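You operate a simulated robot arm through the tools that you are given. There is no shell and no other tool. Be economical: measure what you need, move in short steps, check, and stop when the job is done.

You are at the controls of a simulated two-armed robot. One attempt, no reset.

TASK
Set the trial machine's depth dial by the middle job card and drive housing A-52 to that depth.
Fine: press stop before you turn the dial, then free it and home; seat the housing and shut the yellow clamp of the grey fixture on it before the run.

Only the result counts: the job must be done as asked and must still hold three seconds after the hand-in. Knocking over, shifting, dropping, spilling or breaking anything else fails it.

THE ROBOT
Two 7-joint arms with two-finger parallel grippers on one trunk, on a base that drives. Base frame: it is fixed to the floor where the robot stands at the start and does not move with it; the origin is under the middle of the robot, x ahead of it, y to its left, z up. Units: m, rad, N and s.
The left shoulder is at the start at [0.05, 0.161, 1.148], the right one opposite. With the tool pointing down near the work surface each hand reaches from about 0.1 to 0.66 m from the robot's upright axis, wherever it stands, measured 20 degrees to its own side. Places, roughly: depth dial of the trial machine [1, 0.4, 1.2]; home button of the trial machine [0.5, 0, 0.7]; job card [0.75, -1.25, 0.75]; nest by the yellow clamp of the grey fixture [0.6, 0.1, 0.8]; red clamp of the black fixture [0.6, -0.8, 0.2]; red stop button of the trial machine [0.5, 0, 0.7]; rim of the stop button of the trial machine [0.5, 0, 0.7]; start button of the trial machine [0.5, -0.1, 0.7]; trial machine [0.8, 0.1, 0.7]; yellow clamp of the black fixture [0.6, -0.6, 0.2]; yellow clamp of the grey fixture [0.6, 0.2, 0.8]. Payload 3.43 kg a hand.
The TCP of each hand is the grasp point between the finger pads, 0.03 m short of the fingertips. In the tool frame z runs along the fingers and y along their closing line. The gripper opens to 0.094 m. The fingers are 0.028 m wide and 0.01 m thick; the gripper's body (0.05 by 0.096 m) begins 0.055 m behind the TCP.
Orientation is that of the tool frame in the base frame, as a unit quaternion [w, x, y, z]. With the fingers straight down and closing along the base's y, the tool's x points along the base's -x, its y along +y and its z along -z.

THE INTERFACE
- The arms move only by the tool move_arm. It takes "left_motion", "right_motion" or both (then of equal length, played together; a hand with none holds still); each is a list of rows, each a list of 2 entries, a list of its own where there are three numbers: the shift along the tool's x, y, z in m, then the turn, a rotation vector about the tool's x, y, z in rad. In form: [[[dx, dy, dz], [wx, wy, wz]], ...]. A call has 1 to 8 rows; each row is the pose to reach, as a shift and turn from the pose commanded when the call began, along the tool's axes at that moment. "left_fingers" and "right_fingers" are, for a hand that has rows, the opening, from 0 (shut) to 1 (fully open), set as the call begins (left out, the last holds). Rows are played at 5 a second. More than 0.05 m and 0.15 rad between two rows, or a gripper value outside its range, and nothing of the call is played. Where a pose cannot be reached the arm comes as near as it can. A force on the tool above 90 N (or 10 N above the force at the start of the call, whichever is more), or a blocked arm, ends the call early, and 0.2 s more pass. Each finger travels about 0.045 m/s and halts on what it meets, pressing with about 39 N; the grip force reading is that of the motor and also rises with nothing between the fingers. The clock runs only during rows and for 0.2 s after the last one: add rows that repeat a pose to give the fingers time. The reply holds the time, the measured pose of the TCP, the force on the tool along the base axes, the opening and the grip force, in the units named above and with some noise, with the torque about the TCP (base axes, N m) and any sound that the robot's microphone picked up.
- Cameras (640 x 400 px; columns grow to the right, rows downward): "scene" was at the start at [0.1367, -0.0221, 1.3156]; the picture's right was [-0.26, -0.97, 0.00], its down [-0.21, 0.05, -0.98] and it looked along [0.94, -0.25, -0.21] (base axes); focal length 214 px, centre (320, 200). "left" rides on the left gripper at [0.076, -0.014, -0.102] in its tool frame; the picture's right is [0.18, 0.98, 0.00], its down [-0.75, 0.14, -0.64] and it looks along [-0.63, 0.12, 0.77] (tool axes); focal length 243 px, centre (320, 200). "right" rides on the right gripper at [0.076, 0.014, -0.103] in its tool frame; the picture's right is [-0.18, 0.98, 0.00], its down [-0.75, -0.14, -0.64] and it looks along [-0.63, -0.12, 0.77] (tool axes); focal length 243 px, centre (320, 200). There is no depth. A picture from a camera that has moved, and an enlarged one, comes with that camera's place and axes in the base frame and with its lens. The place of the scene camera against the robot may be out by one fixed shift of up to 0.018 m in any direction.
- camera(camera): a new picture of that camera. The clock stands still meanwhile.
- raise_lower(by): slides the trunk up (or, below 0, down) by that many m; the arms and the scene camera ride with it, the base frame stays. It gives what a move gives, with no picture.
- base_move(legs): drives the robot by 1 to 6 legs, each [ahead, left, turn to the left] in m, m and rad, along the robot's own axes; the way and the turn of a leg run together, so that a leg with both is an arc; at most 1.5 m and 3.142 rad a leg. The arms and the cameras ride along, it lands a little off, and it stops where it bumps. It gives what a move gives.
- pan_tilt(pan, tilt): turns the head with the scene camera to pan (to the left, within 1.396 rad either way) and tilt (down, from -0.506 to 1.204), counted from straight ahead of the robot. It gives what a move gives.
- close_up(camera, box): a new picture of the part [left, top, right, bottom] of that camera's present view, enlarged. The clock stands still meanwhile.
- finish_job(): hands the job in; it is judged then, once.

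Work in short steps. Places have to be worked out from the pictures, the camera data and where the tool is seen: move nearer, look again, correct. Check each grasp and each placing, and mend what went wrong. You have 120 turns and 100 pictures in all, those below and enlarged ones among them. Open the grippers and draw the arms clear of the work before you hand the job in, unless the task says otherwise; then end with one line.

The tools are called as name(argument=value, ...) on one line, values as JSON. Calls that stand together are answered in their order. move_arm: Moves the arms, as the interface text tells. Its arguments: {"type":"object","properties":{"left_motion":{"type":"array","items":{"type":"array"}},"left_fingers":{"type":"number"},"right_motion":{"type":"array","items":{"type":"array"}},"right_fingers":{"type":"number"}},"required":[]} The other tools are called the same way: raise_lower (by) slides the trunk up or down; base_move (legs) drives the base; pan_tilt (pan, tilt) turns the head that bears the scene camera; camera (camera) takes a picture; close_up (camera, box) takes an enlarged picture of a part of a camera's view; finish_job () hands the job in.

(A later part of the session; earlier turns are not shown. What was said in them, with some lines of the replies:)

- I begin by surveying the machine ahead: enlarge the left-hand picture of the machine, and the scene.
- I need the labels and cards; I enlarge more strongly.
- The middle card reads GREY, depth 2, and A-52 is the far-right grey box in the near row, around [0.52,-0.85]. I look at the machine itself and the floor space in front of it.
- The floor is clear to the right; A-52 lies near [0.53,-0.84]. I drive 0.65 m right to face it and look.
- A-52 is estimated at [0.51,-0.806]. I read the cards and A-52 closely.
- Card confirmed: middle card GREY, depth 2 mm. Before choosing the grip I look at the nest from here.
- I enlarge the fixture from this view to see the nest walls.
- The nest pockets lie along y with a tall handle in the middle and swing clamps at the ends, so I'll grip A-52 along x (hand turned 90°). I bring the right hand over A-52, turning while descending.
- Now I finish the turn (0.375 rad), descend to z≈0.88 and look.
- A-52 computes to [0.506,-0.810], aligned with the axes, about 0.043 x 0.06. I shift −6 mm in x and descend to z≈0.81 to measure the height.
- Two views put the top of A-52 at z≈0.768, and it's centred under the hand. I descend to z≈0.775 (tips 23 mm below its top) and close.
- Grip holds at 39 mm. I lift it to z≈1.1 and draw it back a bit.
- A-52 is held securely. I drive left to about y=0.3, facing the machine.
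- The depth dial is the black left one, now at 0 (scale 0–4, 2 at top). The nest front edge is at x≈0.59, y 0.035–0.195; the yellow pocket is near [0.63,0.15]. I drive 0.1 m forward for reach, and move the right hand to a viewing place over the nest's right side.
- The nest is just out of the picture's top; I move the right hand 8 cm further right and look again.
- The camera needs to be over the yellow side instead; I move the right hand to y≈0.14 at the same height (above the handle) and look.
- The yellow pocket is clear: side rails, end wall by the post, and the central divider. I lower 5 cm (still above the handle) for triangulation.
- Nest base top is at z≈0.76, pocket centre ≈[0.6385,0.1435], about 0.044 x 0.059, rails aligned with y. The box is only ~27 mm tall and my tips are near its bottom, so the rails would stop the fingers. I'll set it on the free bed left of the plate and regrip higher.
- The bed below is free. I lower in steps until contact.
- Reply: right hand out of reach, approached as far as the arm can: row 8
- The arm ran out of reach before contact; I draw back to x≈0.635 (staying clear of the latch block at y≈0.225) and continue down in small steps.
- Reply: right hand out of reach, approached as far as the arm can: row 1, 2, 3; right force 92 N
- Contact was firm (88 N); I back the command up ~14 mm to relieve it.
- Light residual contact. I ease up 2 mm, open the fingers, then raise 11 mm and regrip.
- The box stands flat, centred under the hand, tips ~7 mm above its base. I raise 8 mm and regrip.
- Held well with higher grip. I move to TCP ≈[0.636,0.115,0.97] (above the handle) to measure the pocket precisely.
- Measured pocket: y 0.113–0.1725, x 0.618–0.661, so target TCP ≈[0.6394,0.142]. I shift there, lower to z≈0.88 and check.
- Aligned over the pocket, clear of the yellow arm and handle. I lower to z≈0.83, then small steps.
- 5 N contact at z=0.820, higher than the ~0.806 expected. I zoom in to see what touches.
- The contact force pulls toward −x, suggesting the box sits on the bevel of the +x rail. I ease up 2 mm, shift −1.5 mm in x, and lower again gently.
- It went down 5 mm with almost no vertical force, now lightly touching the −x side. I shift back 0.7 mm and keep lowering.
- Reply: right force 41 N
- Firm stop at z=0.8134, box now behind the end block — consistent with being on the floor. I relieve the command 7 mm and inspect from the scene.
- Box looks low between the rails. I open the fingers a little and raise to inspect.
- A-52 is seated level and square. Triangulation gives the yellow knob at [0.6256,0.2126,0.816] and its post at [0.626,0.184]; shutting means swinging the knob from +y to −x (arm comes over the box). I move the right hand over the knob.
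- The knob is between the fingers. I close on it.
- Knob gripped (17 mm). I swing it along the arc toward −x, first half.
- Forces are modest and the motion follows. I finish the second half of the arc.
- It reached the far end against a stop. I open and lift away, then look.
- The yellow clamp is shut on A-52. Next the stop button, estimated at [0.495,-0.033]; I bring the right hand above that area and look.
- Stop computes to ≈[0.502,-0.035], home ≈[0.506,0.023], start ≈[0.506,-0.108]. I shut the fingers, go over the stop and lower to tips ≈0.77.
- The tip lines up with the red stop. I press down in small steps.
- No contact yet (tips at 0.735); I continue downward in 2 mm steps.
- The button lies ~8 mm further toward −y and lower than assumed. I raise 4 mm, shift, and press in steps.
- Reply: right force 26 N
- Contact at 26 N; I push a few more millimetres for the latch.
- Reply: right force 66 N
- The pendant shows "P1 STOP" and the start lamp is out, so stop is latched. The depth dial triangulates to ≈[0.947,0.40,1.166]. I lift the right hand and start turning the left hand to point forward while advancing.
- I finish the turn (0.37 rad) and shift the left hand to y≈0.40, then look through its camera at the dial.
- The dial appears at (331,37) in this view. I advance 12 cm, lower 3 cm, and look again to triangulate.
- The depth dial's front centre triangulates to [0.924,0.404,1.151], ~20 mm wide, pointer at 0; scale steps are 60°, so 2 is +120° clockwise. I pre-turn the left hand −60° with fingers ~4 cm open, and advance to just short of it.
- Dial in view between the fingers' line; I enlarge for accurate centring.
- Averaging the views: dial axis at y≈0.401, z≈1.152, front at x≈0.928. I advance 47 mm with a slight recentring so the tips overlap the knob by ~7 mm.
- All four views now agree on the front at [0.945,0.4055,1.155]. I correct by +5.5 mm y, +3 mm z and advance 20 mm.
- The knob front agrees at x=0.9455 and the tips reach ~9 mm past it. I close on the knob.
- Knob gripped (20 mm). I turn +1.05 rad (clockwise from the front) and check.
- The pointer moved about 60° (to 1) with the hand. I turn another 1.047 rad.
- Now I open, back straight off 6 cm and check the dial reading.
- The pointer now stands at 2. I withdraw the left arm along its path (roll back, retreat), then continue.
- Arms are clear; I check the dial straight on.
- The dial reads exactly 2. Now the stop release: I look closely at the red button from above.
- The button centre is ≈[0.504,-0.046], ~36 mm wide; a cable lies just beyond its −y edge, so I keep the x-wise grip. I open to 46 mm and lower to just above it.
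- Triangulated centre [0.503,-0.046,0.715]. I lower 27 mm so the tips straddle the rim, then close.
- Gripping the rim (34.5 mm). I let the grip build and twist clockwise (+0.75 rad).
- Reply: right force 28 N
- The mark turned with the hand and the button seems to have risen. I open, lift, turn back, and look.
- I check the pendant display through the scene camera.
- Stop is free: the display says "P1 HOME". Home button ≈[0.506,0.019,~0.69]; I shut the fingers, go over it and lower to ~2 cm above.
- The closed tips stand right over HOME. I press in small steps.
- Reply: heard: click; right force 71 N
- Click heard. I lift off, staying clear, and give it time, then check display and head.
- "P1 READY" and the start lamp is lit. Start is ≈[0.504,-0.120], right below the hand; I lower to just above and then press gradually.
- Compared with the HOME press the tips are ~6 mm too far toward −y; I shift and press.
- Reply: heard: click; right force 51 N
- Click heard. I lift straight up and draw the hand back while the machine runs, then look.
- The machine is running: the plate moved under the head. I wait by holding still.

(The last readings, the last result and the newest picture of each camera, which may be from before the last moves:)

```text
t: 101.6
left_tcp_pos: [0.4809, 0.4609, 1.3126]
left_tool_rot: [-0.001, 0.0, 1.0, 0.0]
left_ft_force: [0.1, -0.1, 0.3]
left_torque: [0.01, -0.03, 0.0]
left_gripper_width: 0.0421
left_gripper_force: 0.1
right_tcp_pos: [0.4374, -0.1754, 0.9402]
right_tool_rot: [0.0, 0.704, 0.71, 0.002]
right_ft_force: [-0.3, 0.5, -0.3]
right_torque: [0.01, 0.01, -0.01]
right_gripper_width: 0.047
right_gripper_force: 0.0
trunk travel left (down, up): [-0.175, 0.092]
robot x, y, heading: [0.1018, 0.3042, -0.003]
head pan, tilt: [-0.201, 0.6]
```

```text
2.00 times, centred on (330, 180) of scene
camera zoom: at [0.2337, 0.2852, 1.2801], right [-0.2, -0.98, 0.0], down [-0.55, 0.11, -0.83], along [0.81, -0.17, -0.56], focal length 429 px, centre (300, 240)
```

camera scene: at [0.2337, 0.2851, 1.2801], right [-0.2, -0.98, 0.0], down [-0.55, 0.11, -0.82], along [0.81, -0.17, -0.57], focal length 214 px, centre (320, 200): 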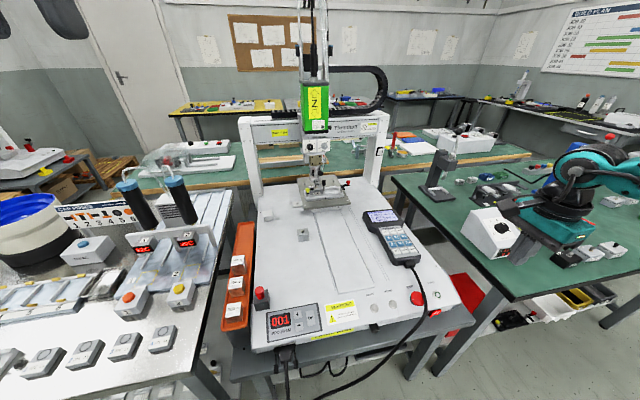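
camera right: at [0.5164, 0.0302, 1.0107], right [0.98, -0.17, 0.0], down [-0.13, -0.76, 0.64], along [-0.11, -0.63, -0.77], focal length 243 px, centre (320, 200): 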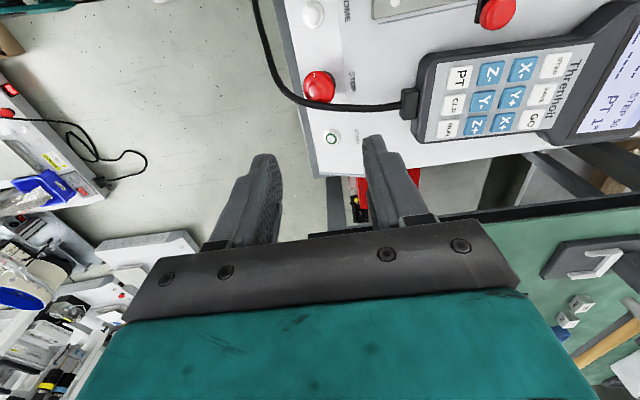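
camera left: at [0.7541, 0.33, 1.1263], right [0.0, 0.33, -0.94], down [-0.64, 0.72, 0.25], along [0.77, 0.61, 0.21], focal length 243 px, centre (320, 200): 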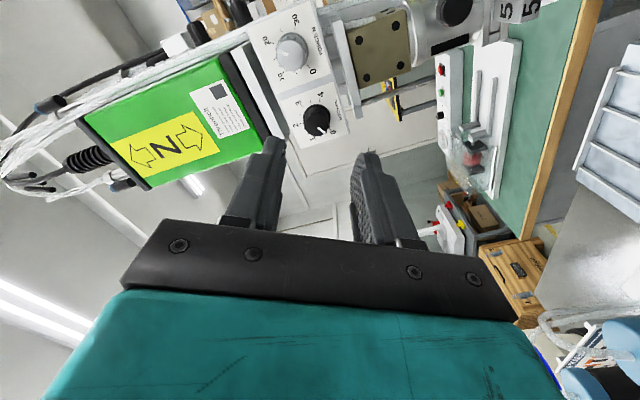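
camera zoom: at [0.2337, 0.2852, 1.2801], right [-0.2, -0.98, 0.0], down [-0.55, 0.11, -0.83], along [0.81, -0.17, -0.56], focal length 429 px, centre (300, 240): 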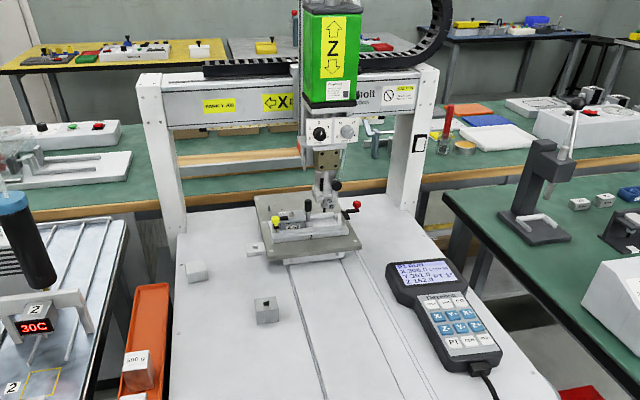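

It's in RUN. I zoom to see where the bit is relative to A-52.

close_up(camera="scene", box=[300, 140, 360, 220])

move_arm(right_motion=[[[0, 0, 0], [0, 0, 0]], [[0, 0, 0], [0, 0, 0]], [[0, 0, 0], [0, 0, 0]], [[0, 0, 0], [0, 0, 0]], [[0, 0, 0], [0, 0, 0]], [[0, 0, 0], [0, 0, 0]], [[0, 0, 0], [0, 0, 0]], [[0, 0, 0], [0, 0, 0]]])

move_arm(right_motion=[[[0, 0, 0], [0, 0, 0]], [[0, 0, 0], [0, 0, 0]], [[0, 0, 0], [0, 0, 0]], [[0, 0, 0], [0, 0, 0]], [[0, 0, 0], [0, 0, 0]], [[0, 0, 0], [0, 0, 0]], [[0, 0, 0], [0, 0, 0]], [[0, 0, 0], [0, 0, 0]]])

close_up(camera="scene", box=[230, 80, 430, 280])

```text
5.00 times, centred on (330, 180) of scene
camera zoom: at [0.2337, 0.2852, 1.2801], right [-0.2, -0.98, 0.0], down [-0.55, 0.11, -0.83], along [0.81, -0.17, -0.56], focal length 1072 px, centre (270, 300)
```

zoom: 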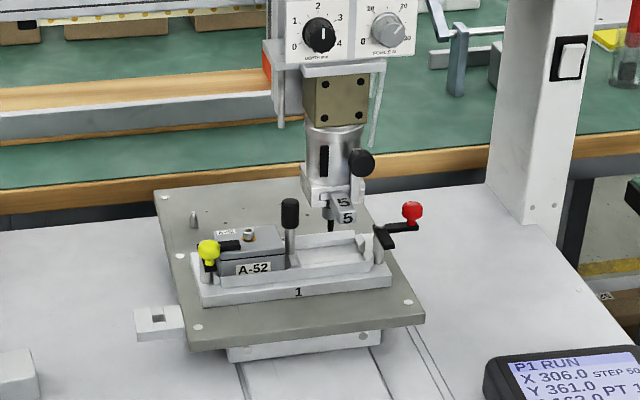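

```text
t: 103.4
left_tcp_pos: [0.4799, 0.4603, 1.3113]
left_tool_rot: [-0.001, 0.001, 1.0, 0.0]
left_ft_force: [0.1, -0.3, 0.2]
left_torque: [-0.02, 0.02, -0.01]
left_gripper_width: 0.0423
left_gripper_force: 0.1
right_tcp_pos: [0.4374, -0.1759, 0.9406]
right_tool_rot: [0.0, 0.704, 0.71, 0.001]
right_ft_force: [0.2, 0.1, -0.6]
right_torque: [-0.01, 0.01, 0.0]
right_gripper_width: 0.0471
right_gripper_force: 0.0
trunk travel left (down, up): [-0.175, 0.092]
robot x, y, heading: [0.1018, 0.3067, 0.001]
head pan, tilt: [-0.201, 0.6]
```

```text
t: 105.2
left_tcp_pos: [0.4808, 0.4599, 1.3106]
left_tool_rot: [0.0, 0.0, 1.0, 0.001]
left_ft_force: [-0.1, 0.2, -0.2]
left_torque: [0.0, 0.01, 0.03]
left_gripper_width: 0.042
left_gripper_force: 0.1
right_tcp_pos: [0.4369, -0.1756, 0.9402]
right_tool_rot: [0.0, 0.704, 0.71, 0.002]
right_ft_force: [-0.4, 0.0, 0.7]
right_torque: [0.01, -0.01, -0.01]
right_gripper_width: 0.0471
right_gripper_force: 0.0
trunk travel left (down, up): [-0.175, 0.092]
robot x, y, heading: [0.0993, 0.3024, -0.002]
head pan, tilt: [-0.201, 0.6]
```

```text
2.00 times, centred on (330, 180) of scene
camera zoom: at [0.2337, 0.2852, 1.2801], right [-0.2, -0.98, 0.0], down [-0.55, 0.11, -0.83], along [0.81, -0.17, -0.56], focal length 429 px, centre (300, 240)
```

zoom: 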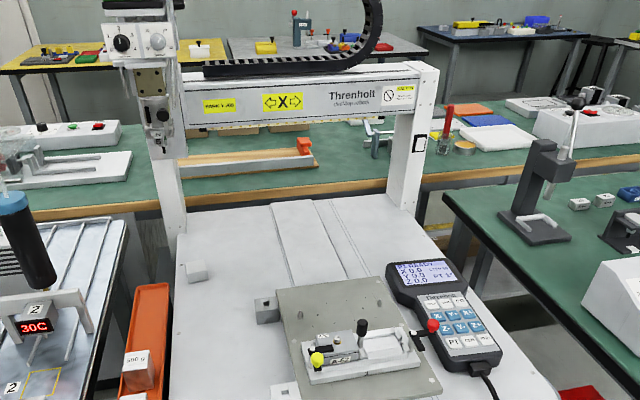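

The run is done, back to READY. I look closely at A-52's screw.

close_up(camera="scene", box=[310, 230, 390, 280])

close_up(camera="scene", box=[375, 205, 425, 235])

```text
8.00 times, centred on (350, 255) of scene
camera zoom: at [0.2337, 0.2852, 1.2801], right [-0.2, -0.98, 0.0], down [-0.55, 0.11, -0.83], along [0.81, -0.17, -0.56], focal length 1716 px, centre (80, -240)
```

zoom: 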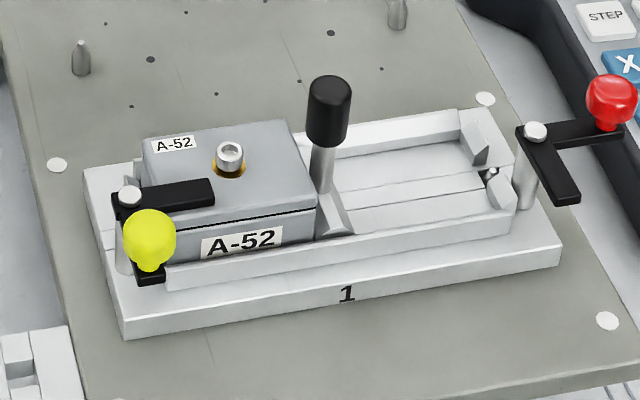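

```text
12.80 times, centred on (400, 220) of scene
camera zoom: at [0.2337, 0.2852, 1.2801], right [-0.2, -0.98, 0.0], down [-0.55, 0.11, -0.83], along [0.81, -0.17, -0.56], focal length 2745 px, centre (-704, -56)
```

zoom: 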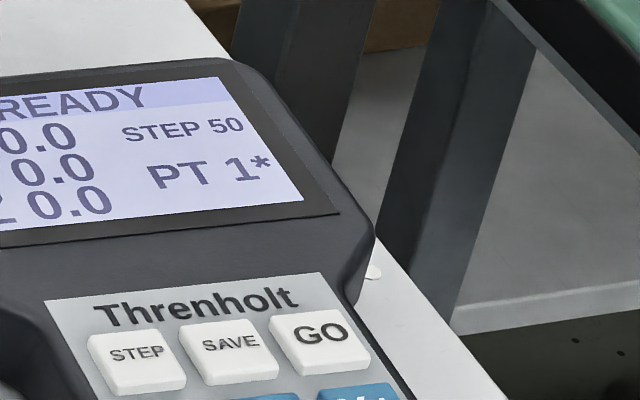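

A-52's screw is now driven down close to the lid with the clamp still shut. I open both grippers and draw clear.

move_arm(left_motion=[[[0, 0, 0], [0, 0, 0]], [[0, 0, 0], [0, 0, 0]], [[0, 0, 0], [0, 0, 0]], [[0, 0, 0], [0, 0, 0]], [[0, 0, 0], [0, 0, 0]]], right_motion=[[[0, 0, -0.04], [0, 0, 0]], [[0, 0, -0.08], [0, 0, 0]], [[0, -0.03, -0.12], [0, 0, 0]], [[0, -0.06, -0.15], [0, 0, 0]], [[0, -0.06, -0.15], [0, 0, 0]]], left_fingers=1, right_fingers=1)

base_move(legs=[[-0.12, 0, 0]])

camera(camera="scene")

```text
t: 106.4
left_tcp_pos: [0.4796, 0.4614, 1.3118]
left_tool_rot: [-0.001, 0.0, 1.0, 0.0]
left_ft_force: [-0.3, 0.3, 0.0]
left_torque: [0.01, -0.01, -0.01]
left_gripper_width: 0.0937
left_gripper_force: 0.0
right_tcp_pos: [0.3774, -0.1764, 1.0897]
right_tool_rot: [0.001, 0.704, 0.711, 0.001]
right_ft_force: [0.4, 0.9, 0.5]
right_torque: [0.03, -0.03, -0.01]
right_gripper_width: 0.0942
right_gripper_force: 0.0
trunk travel left (down, up): [-0.175, 0.092]
robot x, y, heading: [0.1008, 0.3024, -0.004]
head pan, tilt: [-0.201, 0.6]
```

```text
t: 107.6
left_tcp_pos: [0.3591, 0.4612, 1.3118]
left_tool_rot: [0.001, 0.0, 1.0, 0.0]
left_ft_force: [-0.1, 0.3, 0.4]
left_torque: [0.0, -0.03, -0.02]
left_gripper_width: 0.0942
left_gripper_force: 0.1
right_tcp_pos: [0.2579, -0.1753, 1.0897]
right_tool_rot: [0.0, 0.704, 0.711, 0.002]
right_ft_force: [-0.1, -0.2, 0.5]
right_torque: [0.02, -0.01, 0.01]
right_gripper_width: 0.0938
right_gripper_force: 0.0
trunk travel left (down, up): [-0.175, 0.092]
robot x, y, heading: [-0.0186, 0.3016, -0.001]
head pan, tilt: [-0.201, 0.6]
```

```text
10 pictures are left
camera scene: at [0.1129, 0.2853, 1.2802], right [-0.2, -0.98, 0.0], down [-0.55, 0.11, -0.83], along [0.81, -0.17, -0.56], focal length 214 px, centre (320, 200)
```

scene: 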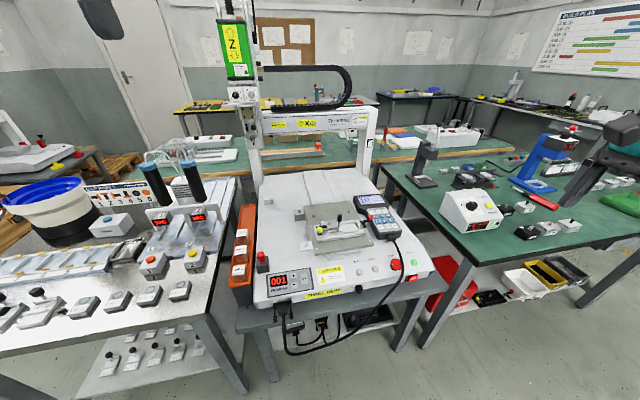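

Everything stands in place and the machine is READY with A-52 clamped and driven; I hand in.

finish_job()

```text
The job is handed in.
```

The depth dial is set to 2 mm by the middle card; A-52 is seated, clamped by the yellow clamp and driven in a completed run. The screw's final depth was judged by eye only.
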